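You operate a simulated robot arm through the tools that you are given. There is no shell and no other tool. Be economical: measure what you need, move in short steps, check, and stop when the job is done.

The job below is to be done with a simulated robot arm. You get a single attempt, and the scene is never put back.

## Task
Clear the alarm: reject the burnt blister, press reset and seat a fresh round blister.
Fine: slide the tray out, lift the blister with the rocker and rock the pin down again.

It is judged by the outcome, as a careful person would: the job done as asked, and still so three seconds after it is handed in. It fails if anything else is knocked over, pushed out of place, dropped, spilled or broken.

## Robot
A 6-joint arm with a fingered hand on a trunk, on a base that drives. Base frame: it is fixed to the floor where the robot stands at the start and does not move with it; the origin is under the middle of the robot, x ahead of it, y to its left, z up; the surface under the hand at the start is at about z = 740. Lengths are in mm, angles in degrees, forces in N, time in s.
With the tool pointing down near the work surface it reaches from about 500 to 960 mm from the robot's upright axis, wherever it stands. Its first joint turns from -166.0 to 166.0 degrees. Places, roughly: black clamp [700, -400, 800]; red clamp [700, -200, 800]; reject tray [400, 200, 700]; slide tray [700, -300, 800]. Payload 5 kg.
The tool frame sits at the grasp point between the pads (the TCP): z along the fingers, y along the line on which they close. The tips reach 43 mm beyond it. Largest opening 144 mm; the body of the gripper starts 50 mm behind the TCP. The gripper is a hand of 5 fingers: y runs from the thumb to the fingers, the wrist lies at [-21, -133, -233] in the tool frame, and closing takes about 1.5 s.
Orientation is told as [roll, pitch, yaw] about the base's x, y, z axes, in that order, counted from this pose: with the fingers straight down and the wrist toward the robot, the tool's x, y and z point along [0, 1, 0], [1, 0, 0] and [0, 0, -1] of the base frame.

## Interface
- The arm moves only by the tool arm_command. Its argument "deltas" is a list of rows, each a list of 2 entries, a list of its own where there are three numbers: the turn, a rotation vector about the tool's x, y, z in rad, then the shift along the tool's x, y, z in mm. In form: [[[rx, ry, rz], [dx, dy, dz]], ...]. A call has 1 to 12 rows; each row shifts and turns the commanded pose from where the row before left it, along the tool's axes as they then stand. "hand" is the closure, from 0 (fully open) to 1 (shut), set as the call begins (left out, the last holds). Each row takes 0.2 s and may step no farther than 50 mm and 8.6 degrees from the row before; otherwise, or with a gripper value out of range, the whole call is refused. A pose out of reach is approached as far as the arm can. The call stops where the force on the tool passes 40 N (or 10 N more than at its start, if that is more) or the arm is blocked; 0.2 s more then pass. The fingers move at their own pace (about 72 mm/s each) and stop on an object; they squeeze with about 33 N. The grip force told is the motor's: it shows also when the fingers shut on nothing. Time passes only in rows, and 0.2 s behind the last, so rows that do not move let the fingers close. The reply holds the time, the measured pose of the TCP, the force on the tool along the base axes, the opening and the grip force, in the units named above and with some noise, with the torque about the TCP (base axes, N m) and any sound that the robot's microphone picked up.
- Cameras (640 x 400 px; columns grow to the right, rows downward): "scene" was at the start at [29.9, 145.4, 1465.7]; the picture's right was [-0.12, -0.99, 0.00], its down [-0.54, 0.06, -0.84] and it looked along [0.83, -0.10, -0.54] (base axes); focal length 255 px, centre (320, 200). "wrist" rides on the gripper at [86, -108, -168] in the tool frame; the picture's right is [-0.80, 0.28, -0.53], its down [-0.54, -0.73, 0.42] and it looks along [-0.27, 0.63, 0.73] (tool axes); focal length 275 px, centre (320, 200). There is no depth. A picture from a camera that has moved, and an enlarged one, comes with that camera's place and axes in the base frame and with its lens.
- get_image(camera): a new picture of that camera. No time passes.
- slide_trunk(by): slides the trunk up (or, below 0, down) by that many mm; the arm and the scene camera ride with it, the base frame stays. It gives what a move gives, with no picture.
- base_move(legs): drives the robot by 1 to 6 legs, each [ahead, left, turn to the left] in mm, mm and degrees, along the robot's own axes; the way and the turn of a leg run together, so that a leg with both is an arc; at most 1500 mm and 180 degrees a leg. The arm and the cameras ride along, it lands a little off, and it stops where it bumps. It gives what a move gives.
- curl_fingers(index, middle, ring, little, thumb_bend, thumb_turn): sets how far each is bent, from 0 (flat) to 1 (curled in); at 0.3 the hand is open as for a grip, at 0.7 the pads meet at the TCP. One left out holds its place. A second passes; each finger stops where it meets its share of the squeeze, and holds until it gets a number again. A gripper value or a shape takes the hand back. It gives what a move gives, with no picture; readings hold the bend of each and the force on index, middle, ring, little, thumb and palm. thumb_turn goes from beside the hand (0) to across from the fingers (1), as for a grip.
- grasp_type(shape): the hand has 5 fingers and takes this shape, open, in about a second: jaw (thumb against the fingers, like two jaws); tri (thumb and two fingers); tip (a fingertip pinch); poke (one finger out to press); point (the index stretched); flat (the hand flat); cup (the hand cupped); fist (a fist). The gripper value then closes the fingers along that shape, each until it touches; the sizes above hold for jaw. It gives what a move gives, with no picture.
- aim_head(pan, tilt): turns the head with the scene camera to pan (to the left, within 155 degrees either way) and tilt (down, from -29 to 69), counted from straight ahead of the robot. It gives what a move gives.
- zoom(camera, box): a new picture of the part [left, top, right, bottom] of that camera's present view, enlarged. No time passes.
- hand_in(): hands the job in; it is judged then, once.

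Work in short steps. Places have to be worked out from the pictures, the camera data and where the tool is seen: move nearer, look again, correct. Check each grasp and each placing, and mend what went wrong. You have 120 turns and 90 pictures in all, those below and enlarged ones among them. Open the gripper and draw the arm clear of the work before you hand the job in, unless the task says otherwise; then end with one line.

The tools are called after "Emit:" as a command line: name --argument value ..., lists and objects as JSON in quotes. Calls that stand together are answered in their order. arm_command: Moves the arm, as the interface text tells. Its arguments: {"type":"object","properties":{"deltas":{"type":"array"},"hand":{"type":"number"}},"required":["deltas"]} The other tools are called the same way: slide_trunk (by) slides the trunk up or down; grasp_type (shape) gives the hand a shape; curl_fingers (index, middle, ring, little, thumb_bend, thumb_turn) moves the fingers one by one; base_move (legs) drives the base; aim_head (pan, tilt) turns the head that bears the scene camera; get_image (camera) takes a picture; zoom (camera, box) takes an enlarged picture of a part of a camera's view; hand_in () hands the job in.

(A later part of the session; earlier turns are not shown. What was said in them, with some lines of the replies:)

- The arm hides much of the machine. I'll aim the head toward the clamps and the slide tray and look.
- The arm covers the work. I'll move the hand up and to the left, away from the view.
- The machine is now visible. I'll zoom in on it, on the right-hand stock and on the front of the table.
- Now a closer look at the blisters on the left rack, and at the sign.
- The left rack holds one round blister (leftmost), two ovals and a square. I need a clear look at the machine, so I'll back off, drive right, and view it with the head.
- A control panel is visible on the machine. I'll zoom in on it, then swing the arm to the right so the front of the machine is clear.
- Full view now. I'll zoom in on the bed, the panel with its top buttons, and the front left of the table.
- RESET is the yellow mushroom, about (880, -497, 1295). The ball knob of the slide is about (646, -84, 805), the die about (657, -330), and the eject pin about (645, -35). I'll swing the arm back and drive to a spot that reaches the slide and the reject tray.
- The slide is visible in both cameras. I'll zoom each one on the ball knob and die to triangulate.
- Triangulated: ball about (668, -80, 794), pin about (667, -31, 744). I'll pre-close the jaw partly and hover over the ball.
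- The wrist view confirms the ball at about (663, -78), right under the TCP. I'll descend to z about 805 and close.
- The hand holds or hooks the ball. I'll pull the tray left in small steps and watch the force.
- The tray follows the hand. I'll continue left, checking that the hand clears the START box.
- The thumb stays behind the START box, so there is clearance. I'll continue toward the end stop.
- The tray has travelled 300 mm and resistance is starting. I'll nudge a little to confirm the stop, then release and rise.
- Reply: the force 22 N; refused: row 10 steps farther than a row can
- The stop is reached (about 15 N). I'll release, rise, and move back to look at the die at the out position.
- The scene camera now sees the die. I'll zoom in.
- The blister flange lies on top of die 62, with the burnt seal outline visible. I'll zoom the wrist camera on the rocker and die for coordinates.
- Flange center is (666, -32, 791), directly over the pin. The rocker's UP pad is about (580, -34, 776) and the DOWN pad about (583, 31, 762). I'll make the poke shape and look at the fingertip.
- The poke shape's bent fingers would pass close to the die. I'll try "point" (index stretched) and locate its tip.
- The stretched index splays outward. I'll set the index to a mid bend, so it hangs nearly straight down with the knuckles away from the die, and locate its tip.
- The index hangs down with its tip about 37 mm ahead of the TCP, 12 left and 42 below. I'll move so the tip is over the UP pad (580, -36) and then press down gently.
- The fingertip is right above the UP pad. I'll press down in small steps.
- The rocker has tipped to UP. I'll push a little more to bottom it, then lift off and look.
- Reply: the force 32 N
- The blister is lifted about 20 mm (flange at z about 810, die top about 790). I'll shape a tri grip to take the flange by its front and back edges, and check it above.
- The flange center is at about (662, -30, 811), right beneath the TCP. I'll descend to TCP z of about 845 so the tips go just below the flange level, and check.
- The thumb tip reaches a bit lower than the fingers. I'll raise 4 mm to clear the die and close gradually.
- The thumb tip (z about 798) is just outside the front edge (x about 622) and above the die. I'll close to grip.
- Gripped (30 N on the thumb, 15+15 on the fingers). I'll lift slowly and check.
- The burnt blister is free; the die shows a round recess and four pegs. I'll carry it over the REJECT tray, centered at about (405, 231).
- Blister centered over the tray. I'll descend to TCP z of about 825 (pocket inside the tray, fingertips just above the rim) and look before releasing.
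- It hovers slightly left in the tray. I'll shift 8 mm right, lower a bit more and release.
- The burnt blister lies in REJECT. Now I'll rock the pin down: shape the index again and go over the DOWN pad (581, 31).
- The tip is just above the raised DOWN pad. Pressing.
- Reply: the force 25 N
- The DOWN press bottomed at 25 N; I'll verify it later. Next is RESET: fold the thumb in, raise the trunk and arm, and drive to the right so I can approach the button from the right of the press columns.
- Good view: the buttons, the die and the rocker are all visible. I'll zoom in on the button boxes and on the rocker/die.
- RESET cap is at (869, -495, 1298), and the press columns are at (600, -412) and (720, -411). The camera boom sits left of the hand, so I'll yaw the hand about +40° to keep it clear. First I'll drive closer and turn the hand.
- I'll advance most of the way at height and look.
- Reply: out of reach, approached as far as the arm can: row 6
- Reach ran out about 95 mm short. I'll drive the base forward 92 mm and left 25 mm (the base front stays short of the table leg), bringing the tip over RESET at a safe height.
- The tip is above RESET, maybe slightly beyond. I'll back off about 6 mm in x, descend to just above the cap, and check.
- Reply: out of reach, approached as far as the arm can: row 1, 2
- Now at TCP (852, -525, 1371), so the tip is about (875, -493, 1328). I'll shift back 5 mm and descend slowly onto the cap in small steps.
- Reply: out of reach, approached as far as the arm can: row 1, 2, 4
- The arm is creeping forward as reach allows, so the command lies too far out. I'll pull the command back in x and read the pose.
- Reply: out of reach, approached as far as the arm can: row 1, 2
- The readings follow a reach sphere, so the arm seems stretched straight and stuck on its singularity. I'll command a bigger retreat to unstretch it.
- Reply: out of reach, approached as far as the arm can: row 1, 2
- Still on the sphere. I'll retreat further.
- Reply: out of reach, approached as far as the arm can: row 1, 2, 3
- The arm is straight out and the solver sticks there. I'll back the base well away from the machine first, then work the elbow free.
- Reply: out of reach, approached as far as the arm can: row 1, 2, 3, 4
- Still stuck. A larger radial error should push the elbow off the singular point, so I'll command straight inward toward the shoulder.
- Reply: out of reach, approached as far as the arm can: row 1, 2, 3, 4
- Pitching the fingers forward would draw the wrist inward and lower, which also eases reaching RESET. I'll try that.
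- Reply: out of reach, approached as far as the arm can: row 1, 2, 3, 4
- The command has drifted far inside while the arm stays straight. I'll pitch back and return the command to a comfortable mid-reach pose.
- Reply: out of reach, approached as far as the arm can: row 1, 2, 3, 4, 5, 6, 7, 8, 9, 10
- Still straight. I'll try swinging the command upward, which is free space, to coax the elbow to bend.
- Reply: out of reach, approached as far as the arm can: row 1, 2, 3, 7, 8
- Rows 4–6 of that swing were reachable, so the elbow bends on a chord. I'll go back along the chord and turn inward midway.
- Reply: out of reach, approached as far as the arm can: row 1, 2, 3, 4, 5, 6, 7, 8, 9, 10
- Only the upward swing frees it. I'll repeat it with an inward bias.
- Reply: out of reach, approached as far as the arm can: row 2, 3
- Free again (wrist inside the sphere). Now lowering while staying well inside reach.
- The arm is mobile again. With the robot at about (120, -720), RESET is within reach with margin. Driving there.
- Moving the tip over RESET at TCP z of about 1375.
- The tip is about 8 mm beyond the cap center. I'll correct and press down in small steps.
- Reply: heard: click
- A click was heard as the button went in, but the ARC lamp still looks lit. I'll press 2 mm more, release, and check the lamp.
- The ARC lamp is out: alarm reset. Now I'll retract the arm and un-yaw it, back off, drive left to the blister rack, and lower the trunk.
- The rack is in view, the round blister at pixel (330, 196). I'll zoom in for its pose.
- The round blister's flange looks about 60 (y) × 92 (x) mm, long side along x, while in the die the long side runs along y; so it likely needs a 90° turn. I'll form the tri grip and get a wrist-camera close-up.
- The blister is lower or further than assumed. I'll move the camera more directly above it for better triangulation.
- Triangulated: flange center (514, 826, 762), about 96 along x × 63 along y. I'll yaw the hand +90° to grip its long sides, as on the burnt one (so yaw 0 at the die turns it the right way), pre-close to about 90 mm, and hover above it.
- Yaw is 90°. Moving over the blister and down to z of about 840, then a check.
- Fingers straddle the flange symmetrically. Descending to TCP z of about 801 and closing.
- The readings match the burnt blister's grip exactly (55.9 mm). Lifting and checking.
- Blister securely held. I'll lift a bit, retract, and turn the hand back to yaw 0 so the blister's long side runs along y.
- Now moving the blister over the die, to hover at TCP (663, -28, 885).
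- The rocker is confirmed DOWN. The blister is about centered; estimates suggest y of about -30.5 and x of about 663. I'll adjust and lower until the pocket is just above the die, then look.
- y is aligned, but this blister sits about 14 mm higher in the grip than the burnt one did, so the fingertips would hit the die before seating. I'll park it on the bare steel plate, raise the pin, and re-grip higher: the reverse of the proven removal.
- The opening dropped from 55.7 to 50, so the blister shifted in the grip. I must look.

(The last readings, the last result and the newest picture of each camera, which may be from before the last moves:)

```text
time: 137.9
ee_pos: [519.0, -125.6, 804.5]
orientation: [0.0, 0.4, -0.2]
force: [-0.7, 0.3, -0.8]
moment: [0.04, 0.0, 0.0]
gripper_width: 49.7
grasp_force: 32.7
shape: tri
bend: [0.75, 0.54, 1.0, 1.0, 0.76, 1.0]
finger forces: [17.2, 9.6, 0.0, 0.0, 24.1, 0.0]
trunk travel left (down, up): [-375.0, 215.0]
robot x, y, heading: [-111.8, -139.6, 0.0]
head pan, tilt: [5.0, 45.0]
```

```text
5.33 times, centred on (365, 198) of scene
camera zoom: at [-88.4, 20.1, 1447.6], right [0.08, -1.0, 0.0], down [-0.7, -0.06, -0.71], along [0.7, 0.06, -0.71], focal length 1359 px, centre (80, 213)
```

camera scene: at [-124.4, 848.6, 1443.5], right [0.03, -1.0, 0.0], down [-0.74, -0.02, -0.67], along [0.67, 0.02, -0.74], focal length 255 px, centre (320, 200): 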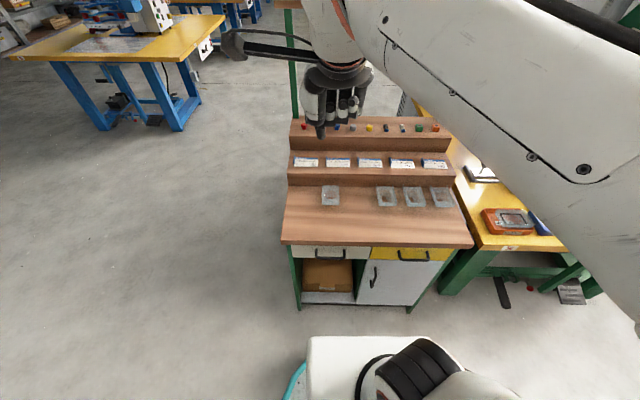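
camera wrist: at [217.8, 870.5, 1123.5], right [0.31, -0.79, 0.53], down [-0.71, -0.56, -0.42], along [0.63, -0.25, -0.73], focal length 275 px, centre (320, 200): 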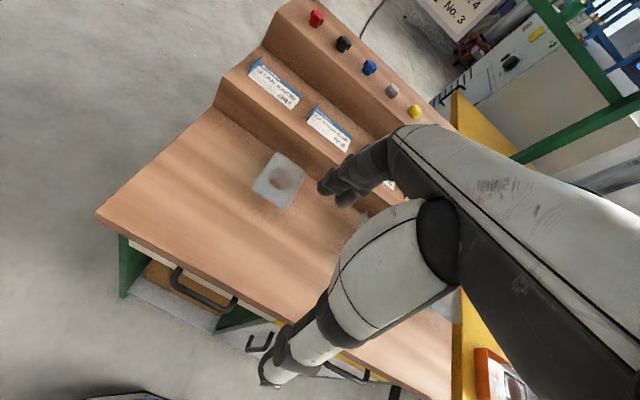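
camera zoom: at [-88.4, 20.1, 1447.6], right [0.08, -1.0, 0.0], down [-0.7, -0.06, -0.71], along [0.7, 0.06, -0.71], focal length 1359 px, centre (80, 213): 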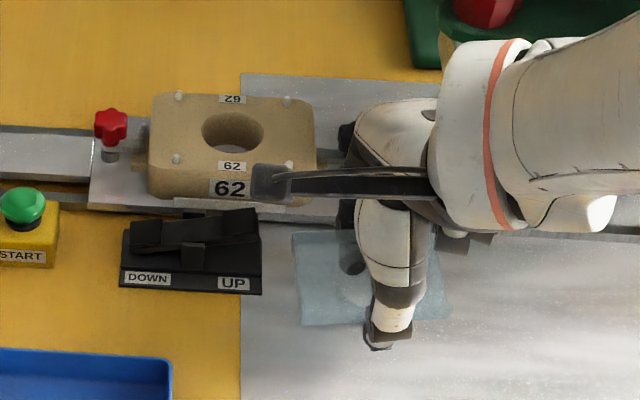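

The blister has crept up the grip (flange about 17 mm below TCP) but is still held just above the plate. I'll lower until the fingertips nearly touch the plate, then release.

Emit:
arm_command --deltas '[[[0, 0, 0], [0, 0, 3]], [[0, 0, 0], [0, 0, 3]], [[0, 0, 0], [0, 0, 2]], [[0, 0, 0], [0, 0, 2]], [[0, 0, 0], [0, 0, 2]], [[0, 0, 0], [0, 0, 2]]]'

```text
time: 139.3
ee_pos: [520.7, -125.8, 792.3]
orientation: [0.0, 0.1, -0.3]
force: [-0.3, 1.3, 6.9]
moment: [0.04, 0.03, 0.02]
gripper_width: 50.0
grasp_force: 33.2
shape: tri
bend: [0.75, 0.55, 1.0, 1.0, 0.76, 1.0]
finger forces: [17.3, 8.0, 0.0, 0.0, 21.4, 0.0]
trunk travel left (down, up): [-375.0, 215.0]
robot x, y, heading: [-114.6, -144.6, -0.3]
head pan, tilt: [5.0, 45.0]
```

Contact is felt (7 N). Opening to release, then rising straight up.

Emit:
arm_command --deltas '[[[0, 0, 0], [0, 0, -1]], [[0, 0, 0], [0, 0, 0]], [[0, 0, 0], [0, 0, 0]], [[0, 0, 0], [0, 0, 0]], [[0, 0, 0], [0, 0, 0]], [[0, 0, 0], [0, 0, -20]], [[0, 0, 0], [0, 0, -40]], [[0, 0, 0], [0, 0, -45]], [[0, 0, 0], [0, -45, -5]], [[0, 0, 0], [20, -45, 0]]]' --hand 0.1

Emit:
curl_fingers --index 0.5 --middle 1 --ring 1 --little 1 --thumb_bend 1 --thumb_turn 0.2

```text
time: 141.5
ee_pos: [431.8, -105.1, 901.9]
orientation: [0.0, 0.3, -0.1]
force: [0.6, -1.0, -0.2]
moment: [0.0, 0.07, 0.0]
gripper_width: 129.6
grasp_force: 0.0
shape: tri
bend: [0.27, 0.32, 0.99, 0.99, 0.39, 0.98]
finger forces: [0.1, 0.0, 0.0, 0.0, 0.0, 0.0]
trunk travel left (down, up): [-375.0, 215.0]
robot x, y, heading: [-107.1, -144.0, -0.2]
head pan, tilt: [5.0, 45.0]
```

```text
time: 142.5
ee_pos: [432.2, -105.1, 901.7]
orientation: [0.1, 0.3, -0.3]
force: [-1.0, -0.3, 0.5]
moment: [-0.01, 0.01, 0.02]
gripper_width: 74.7
grasp_force: 0.0
shape: fingers
bend: [0.5, 1.0, 1.0, 1.0, 1.0, 0.21]
finger forces: [0.0, 0.0, 0.1, 0.1, 0.0, 0.0]
trunk travel left (down, up): [-375.0, 215.0]
robot x, y, heading: [-112.9, -142.6, -0.2]
head pan, tilt: [5.0, 45.0]
```

Now pressing the rocker's UP pad, using the same pose as before (TCP 543, -47).

Emit:
arm_command --deltas '[[[0, 0, 0], [29, 37, 0]], [[0, 0, 0], [29, 37, 0]], [[0, 0, 0], [0, 37, 0]], [[0, 0, 0], [0, 0, 35]], [[0, 0, 0], [0, 0, 28]], [[0, 0, 0], [0, 0, 10]], [[0, 0, 0], [0, 0, 8]], [[0, 0, 0], [0, 0, 6]], [[0, 0, 0], [0, 0, 5]], [[0, 0, 0], [0, 0, 4]], [[0, 0, 0], [0, 0, 2]]]'

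```text
time: 144.9
ee_pos: [542.9, -47.3, 808.1]
orientation: [0.1, -0.2, -0.1]
force: [-1.7, -1.7, 29.5]
moment: [0.27, -1.34, -0.02]
gripper_width: 75.2
grasp_force: 13.9
shape: fingers
bend: [0.5, 1.0, 1.0, 1.0, 1.0, 0.21]
finger forces: [28.8, 0.0, 0.0, 0.1, 0.0, 0.1]
trunk travel left (down, up): [-375.0, 215.0]
robot x, y, heading: [-113.4, -142.3, -0.2]
head pan, tilt: [5.0, 45.0]
```

The UP press bottomed out as before. I'll clear up and to the right, form the tri hand, and take one picture of the parked blister and the pin.

Emit:
arm_command --deltas '[[[0, 0, 0], [0, 0, -35]], [[0, 0, 0], [0, -10, -45]], [[0, 0, 0], [0, -20, -40]], [[0, 0, 0], [-45, -20, 0]], [[0, 0, 0], [-45, -20, 0]], [[0, 0, 0], [-45, -20, 0]], [[0, 0, 0], [-45, -10, 0]], [[0, 0, 0], [-45, 0, 0]], [[0, 0, 0], [-45, 0, 0]]]'

Emit:
grasp_type --shape "tri"

Emit:
zoom --camera "scene" --box '[300, 155, 420, 230]'

```text
time: 146.9
ee_pos: [442.1, -317.3, 923.9]
orientation: [0.0, 0.2, -0.1]
force: [0.5, 0.3, 0.4]
moment: [-0.03, 0.03, -0.03]
gripper_width: 75.0
grasp_force: 0.0
shape: fingers
bend: [0.5, 1.0, 1.0, 1.0, 1.0, 0.21]
finger forces: [0.0, 0.0, 0.0, 0.0, 0.0, 0.1]
trunk travel left (down, up): [-375.0, 215.0]
robot x, y, heading: [-111.2, -141.2, -0.4]
head pan, tilt: [5.0, 45.0]
```

```text
time: 147.8
ee_pos: [437.4, -317.6, 919.6]
orientation: [0.2, 0.6, -0.2]
force: [-46.7, -3.5, -13.0]
moment: [0.22, 0.22, -0.99]
gripper_width: 123.9
grasp_force: 0.0
shape: tri
bend: [0.3, 0.46, 0.99, 0.99, 0.3, 0.97]
finger forces: [0.8, 47.2, 0.0, 0.0, 0.0, 0.1]
trunk travel left (down, up): [-375.0, 215.0]
robot x, y, heading: [-111.0, -142.1, -0.4]
head pan, tilt: [5.0, 45.0]
```

```text
5.33 times, centred on (360, 192) of scene
camera zoom: at [-91.9, 19.5, 1447.7], right [0.08, -1.0, 0.0], down [-0.7, -0.06, -0.71], along [0.71, 0.06, -0.71], focal length 1359 px, centre (107, 240)
```

zoom: 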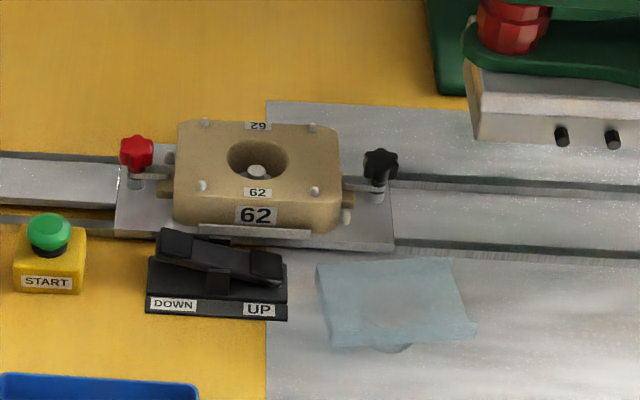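

The middle finger touched the fixed press front while opening, so I'll retreat straight back at once. The picture shows the pin up and the fresh blister flat on the plate at about (538, -120), yawed about +11°.

Emit:
arm_command --deltas '[[[0, 0, 0], [0, -25, 0]], [[0, 0, 0], [0, -30, 0]], [[0, 0, -0.0942], [10, -10, 0]], [[0, 0, -0.0942], [0, 0, 0]]]'

```text
time: 148.8
ee_pos: [377.8, -307.1, 924.5]
orientation: [0.1, 0.2, 10.7]
force: [-0.5, -0.2, -0.7]
moment: [-0.02, -0.04, -0.01]
gripper_width: 144.0
grasp_force: 0.0
shape: tri
bend: [0.3, 0.3, 0.99, 0.99, 0.3, 0.97]
finger forces: [0.0, 0.0, 0.1, 0.1, 0.0, 0.0]
trunk travel left (down, up): [-375.0, 215.0]
robot x, y, heading: [-112.7, -141.8, -0.1]
head pan, tilt: [5.0, 45.0]
```

Free again. Moving over the parked blister with yaw aligned, pre-closing to 90 mm.

Emit:
arm_command --deltas '[[[0, 0, 0], [45, 8, 0]], [[0, 0, 0], [45, 10, 0]], [[0, 0, 0], [30, 38, 0]], [[0, 0, 0], [20, 45, 0]], [[0, 0, 0], [13.6, 47, 0]], [[0, 0, 0], [0, 45.9, 0]], [[0, 0, 0], [0, 0, 45]], [[0, 0, 0], [0, 0, 30]], [[0, 0, 0], [0, 0, 0]]]' --hand 0.38

Emit:
zoom --camera "wrist" --box '[160, 130, 380, 370]'

```text
time: 150.8
ee_pos: [539.2, -120.9, 847.8]
orientation: [0.0, 0.3, 10.7]
force: [0.0, -0.3, -1.0]
moment: [-0.02, 0.01, -0.01]
gripper_width: 89.5
grasp_force: 0.1
shape: tri
bend: [0.74, 0.4, 0.99, 0.99, 0.64, 1.0]
finger forces: [0.0, 0.0, 0.0, 0.0, 0.0, 0.1]
trunk travel left (down, up): [-375.0, 215.0]
robot x, y, heading: [-113.6, -140.2, -0.0]
head pan, tilt: [5.0, 45.0]
```

```text
1.67 times, centred on (270, 250) of wrist
camera zoom: at [417.4, -56.1, 1015.2], right [0.43, -0.73, 0.53], down [-0.61, -0.67, -0.42], along [0.66, -0.15, -0.73], focal length 459 px, centre (403, 117)
```

zoom: 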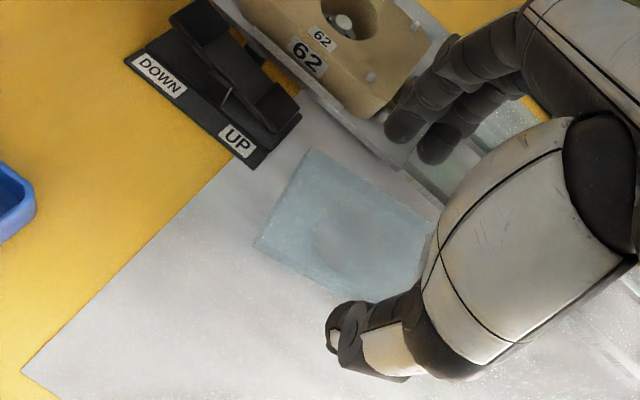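

The wrist view confirms the blister's left edge within 3 mm of my estimate. Descending to z of about 809 and closing.

Emit:
arm_command --deltas '[[[0, 0, 0], [0, 0, 20]], [[0, 0, 0], [0, 0, 18]], [[0, 0, 0], [0, 0, 0]]]'

Emit:
arm_command --deltas '[[[0, 0, 0], [0, 0, 0]], [[0, 0, 0], [0, 0, 0]], [[0, 0, 0], [0, 0, 0]], [[0, 0, 0], [0, 0, 0]]]' --hand 0.7

```text
time: 151.6
ee_pos: [538.8, -120.9, 810.3]
orientation: [0.0, 0.3, 10.8]
force: [-0.5, -0.4, 0.1]
moment: [0.02, 0.01, 0.02]
gripper_width: 89.5
grasp_force: 0.0
shape: tri
bend: [0.74, 0.4, 0.99, 0.99, 0.64, 1.0]
finger forces: [0.0, 0.0, 0.0, 0.0, 0.1, 0.0]
trunk travel left (down, up): [-375.0, 215.0]
robot x, y, heading: [-111.5, -143.1, -0.3]
head pan, tilt: [5.0, 45.0]
```

```text
time: 152.6
ee_pos: [540.0, -122.2, 810.0]
orientation: [0.0, 0.3, 10.8]
force: [-0.3, 0.0, 0.0]
moment: [0.0, 0.0, 0.01]
gripper_width: 55.8
grasp_force: 32.9
shape: tri
bend: [0.74, 0.5, 1.0, 1.0, 0.73, 1.0]
finger forces: [15.1, 14.8, 0.0, 0.0, 29.9, 0.0]
trunk travel left (down, up): [-375.0, 215.0]
robot x, y, heading: [-112.2, -145.0, -0.4]
head pan, tilt: [5.0, 45.0]
```

Clean grip again (55.8 mm, 15/15/30 N). I'll transfer quickly: lift, square the yaw, and move over the pin.

Emit:
arm_command --deltas '[[[0, 0, 0], [0, 0, -20]], [[0, 0, 0], [0, 0, -30]], [[0, 0, 0], [0, 0, -25]], [[0, 0, 0.0942], [0, 0, 0]], [[0, 0, 0.0942], [0, 0, 0]], [[0, 0, 0], [22.9, 30.75, 0]], [[0, 0, 0], [22.9, 30.75, 0]], [[0, 0, 0], [22.9, 30.75, 0]], [[0, 0, 0], [22.9, 30.75, 0]]]'

```text
time: 154.6
ee_pos: [661.0, -28.9, 883.9]
orientation: [0.0, 0.4, -0.2]
force: [-0.4, 0.4, -0.3]
moment: [0.01, -0.06, -0.01]
gripper_width: 55.8
grasp_force: 33.4
shape: tri
bend: [0.74, 0.5, 1.0, 1.0, 0.73, 1.0]
finger forces: [15.0, 14.9, 0.0, 0.1, 30.2, 0.1]
trunk travel left (down, up): [-375.0, 215.0]
robot x, y, heading: [-112.3, -140.6, -0.1]
head pan, tilt: [5.0, 45.0]
```

Grip steady. Fine-adjust (+1.5, -0.5) and descend to TCP z of about 850, watching for contact with the pin.

Emit:
arm_command --deltas '[[[0, 0, 0], [-0.5, 1.5, 12]], [[0, 0, 0], [0, 0, 10]], [[0, 0, 0], [0, 0, 5]], [[0, 0, 0], [0, 0, 3]], [[0, 0, 0], [0, 0, 2]], [[0, 0, 0], [0, 0, 2]]]'

```text
time: 156.0
ee_pos: [664.1, -29.4, 850.9]
orientation: [0.0, 0.3, 0.0]
force: [-0.4, -1.7, -1.0]
moment: [0.01, 0.01, -0.04]
gripper_width: 56.1
grasp_force: 32.8
shape: tri
bend: [0.74, 0.5, 1.0, 1.0, 0.73, 1.0]
finger forces: [15.2, 15.0, 0.0, 0.1, 30.1, 0.0]
trunk travel left (down, up): [-375.0, 215.0]
robot x, y, heading: [-111.8, -143.9, -0.3]
head pan, tilt: [5.0, 45.0]
```

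No obstruction, so the pocket has entered the recess. A few more small steps until contact.

Emit:
arm_command --deltas '[[[0, 0, 0], [0, 0, 1.5]], [[0, 0, 0], [0, 0, 1.5]], [[0, 0, 0], [0, 0, 1]], [[0, 0, 0], [0, 0, 0]]]'

```text
time: 157.0
ee_pos: [663.8, -28.0, 846.3]
orientation: [0.0, 0.2, -0.1]
force: [-0.4, -0.7, 0.5]
moment: [-0.02, 0.06, 0.04]
gripper_width: 55.9
grasp_force: 33.2
shape: tri
bend: [0.74, 0.5, 1.0, 1.0, 0.73, 1.0]
finger forces: [15.1, 14.9, 0.0, 0.1, 30.5, 0.1]
trunk travel left (down, up): [-375.0, 215.0]
robot x, y, heading: [-110.7, -145.6, -0.1]
head pan, tilt: [5.0, 45.0]
```

Near the die top now with no contact force. I'll release and rise gently as the fingers open.

Emit:
arm_command --deltas '[[[0, 0, 0], [0, 0, 0]], [[0, 0, 0], [0, 0, -3]], [[0, 0, 0], [0, 0, -10]], [[0, 0, 0], [0, 0, -25]], [[0, 0, 0], [0, 0, -40]], [[0, 0, 0], [0, -40, 0]], [[0, 0, 0], [0, -45, 0]], [[0, 0, 0], [5, -45, 0]], [[0, 0, 0], [5, -45, 0]], [[0, 0, 0], [0, -40, 0]]]' --hand 0.1

Emit:
curl_fingers --index 0.5 --middle 1 --ring 1 --little 1 --thumb_bend 1 --thumb_turn 0.2

```text
time: 159.2
ee_pos: [447.8, -19.5, 924.1]
orientation: [0.0, 0.2, -0.2]
force: [0.5, 0.0, 0.9]
moment: [-0.05, 0.05, 0.03]
gripper_width: 129.6
grasp_force: 0.2
shape: tri
bend: [0.27, 0.32, 0.99, 0.99, 0.39, 0.98]
finger forces: [0.0, 0.1, 0.0, 0.0, 0.1, 0.0]
trunk travel left (down, up): [-375.0, 215.0]
robot x, y, heading: [-109.0, -139.9, -0.0]
head pan, tilt: [5.0, 45.0]
```

```text
time: 160.2
ee_pos: [447.9, -20.1, 923.0]
orientation: [0.0, 0.3, -0.2]
force: [-0.9, 0.3, -0.5]
moment: [0.02, -0.01, 0.02]
gripper_width: 74.9
grasp_force: 0.1
shape: fingers
bend: [0.5, 1.0, 1.0, 1.0, 1.0, 0.21]
finger forces: [0.0, 0.1, 0.0, 0.1, 0.0, 0.0]
trunk travel left (down, up): [-375.0, 215.0]
robot x, y, heading: [-110.3, -139.5, -0.5]
head pan, tilt: [5.0, 45.0]
```

Now rocking the pin down: same DOWN press as before (TCP 543, 22).

Emit:
arm_command --deltas '[[[0, 0, 0], [21, 32, 0]], [[0, 0, 0], [21, 32, 0]], [[0, 0, 0], [0, 31, 35]], [[0, 0, 0], [0, 0, 43]], [[0, 0, 0], [0, 0, 10]], [[0, 0, 0], [0, 0, 8]], [[0, 0, 0], [0, 0, 6]], [[0, 0, 0], [0, 0, 5]], [[0, 0, 0], [0, 0, 4]], [[0, 0, 0], [0, 0, 4]], [[0, 0, 0], [0, 0, 3]]]'

```text
time: 162.6
ee_pos: [543.1, 22.3, 809.0]
orientation: [0.0, 0.2, 0.0]
force: [-1.0, 0.0, 5.8]
moment: [0.05, -0.28, 0.0]
gripper_width: 74.9
grasp_force: 3.2
shape: fingers
bend: [0.5, 1.0, 1.0, 1.0, 1.0, 0.21]
finger forces: [6.1, 0.0, 0.0, 0.1, 0.0, 0.0]
trunk travel left (down, up): [-375.0, 215.0]
robot x, y, heading: [-113.1, -141.0, -0.3]
head pan, tilt: [5.0, 45.0]
```

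A little further to bottom the rocker (it bottomed at 806 before), then retreat to the right, clear of the view.

Emit:
arm_command --deltas '[[[0, 0, 0], [0, 0, 2]], [[0, 0, 0], [0, 0, 2]], [[0, 0, 0], [0, 0, 1.5]]]'

Emit:
arm_command --deltas '[[[0, 0, 0], [0, 0, -35]], [[0, 0, 0], [0, -15, -45]], [[0, 0, 0], [0, -40, -30]], [[0, 0, 0], [0, -40, -20]], [[0, 0, 0], [-30, -35, 0]], [[0, 0, 0], [-48, -5, 0]], [[0, 0, 0], [-48, 0, 0]], [[0, 0, 0], [-48, 0, 0]], [[0, 0, 0], [-48, 0, 0]], [[0, 0, 0], [-48, 0, 0]], [[0, 0, 0], [-48, 0, 0]]]'

Emit:
zoom --camera "scene" --box '[295, 155, 385, 225]'

```text
time: 163.4
ee_pos: [543.8, 24.8, 807.6]
orientation: [0.0, -0.2, -0.2]
force: [-1.0, 0.4, 32.2]
moment: [0.26, -1.47, 0.03]
gripper_width: 75.4
grasp_force: 16.0
shape: fingers
bend: [0.5, 1.0, 1.0, 1.0, 1.0, 0.21]
finger forces: [32.1, 0.0, 0.0, 0.0, 0.0, 0.1]
trunk travel left (down, up): [-375.0, 215.0]
robot x, y, heading: [-114.0, -141.4, -0.1]
head pan, tilt: [5.0, 45.0]
```

```text
time: 165.8
ee_pos: [408.2, -296.8, 934.9]
orientation: [0.1, 0.2, -0.2]
force: [0.4, -0.4, 0.0]
moment: [-0.04, 0.02, 0.01]
gripper_width: 75.2
grasp_force: 0.0
shape: fingers
bend: [0.5, 1.0, 1.0, 1.0, 1.0, 0.21]
finger forces: [0.1, 0.0, 0.0, 0.1, 0.1, 0.1]
trunk travel left (down, up): [-375.0, 215.0]
robot x, y, heading: [-111.0, -144.9, -0.0]
head pan, tilt: [5.0, 45.0]
```

```text
5.71 times, centred on (340, 190) of scene
camera zoom: at [-88.6, 20.3, 1447.6], right [0.08, -1.0, 0.0], down [-0.7, -0.06, -0.71], along [0.7, 0.06, -0.71], focal length 1456 px, centre (206, 257)
```

zoom: 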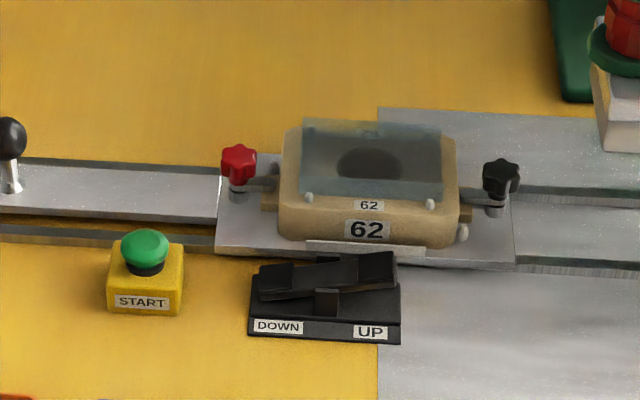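

The fresh round blister sits flat between the pegs and the rocker is DOWN, looking just like the original seating. I'll draw the arm back and open the hand.

Emit:
arm_command --deltas '[[[0, 0, 0], [0, -15, -45]], [[0, 0, 0], [0, -15, -45]], [[0, 0, 0], [0, 0, -45]]]'

Emit:
base_move --legs '[[-200, 0, 0]]'

Emit:
grasp_type --shape "jaw"

Emit:
hand_in

```text
time: 166.6
ee_pos: [376.5, -295.1, 1067.8]
orientation: [0.0, 0.3, -0.3]
force: [-0.1, -0.6, 0.2]
moment: [-0.01, -0.03, 0.02]
gripper_width: 74.9
grasp_force: 0.1
shape: fingers
bend: [0.5, 1.0, 1.0, 1.0, 1.0, 0.21]
finger forces: [0.0, 0.1, 0.1, 0.0, 0.1, 0.0]
trunk travel left (down, up): [-375.0, 215.0]
robot x, y, heading: [-109.8, -144.9, -0.2]
head pan, tilt: [5.0, 45.0]
```

```text
time: 168.2
ee_pos: [175.0, -294.1, 1068.0]
orientation: [0.0, 0.3, -0.1]
force: [0.1, 0.7, -0.5]
moment: [-0.02, 0.01, -0.03]
gripper_width: 74.8
grasp_force: 0.0
shape: fingers
bend: [0.5, 1.0, 1.0, 1.0, 1.0, 0.21]
finger forces: [0.0, 0.0, 0.0, 0.1, 0.0, 0.0]
trunk travel left (down, up): [-375.0, 215.0]
robot x, y, heading: [-311.1, -141.7, 0.1]
head pan, tilt: [5.0, 45.0]
```

```text
time: 169.1
ee_pos: [175.0, -294.3, 1066.3]
orientation: [0.1, 0.3, -0.2]
force: [0.2, 0.3, 0.4]
moment: [-0.01, 0.01, 0.0]
gripper_width: 143.7
grasp_force: 0.1
shape: jaw
bend: [0.3, 0.3, 0.3, 0.3, 0.3, 0.97]
finger forces: [0.0, 0.0, 0.0, 0.0, 0.0, 0.0]
trunk travel left (down, up): [-375.0, 215.0]
robot x, y, heading: [-310.3, -145.8, -0.1]
head pan, tilt: [5.0, 45.0]
```

```text
The job is handed in.
```

The job is handed in: the burnt blister is in REJECT, RESET is pressed (ARC lamp out), and a fresh round blister sits in die 62 with the pin down. The slide tray is still out, I set the fresh blister on the steel plate once to re-grip it, and a finger pressed the press front at about 47 N while opening (I saw nothing move).
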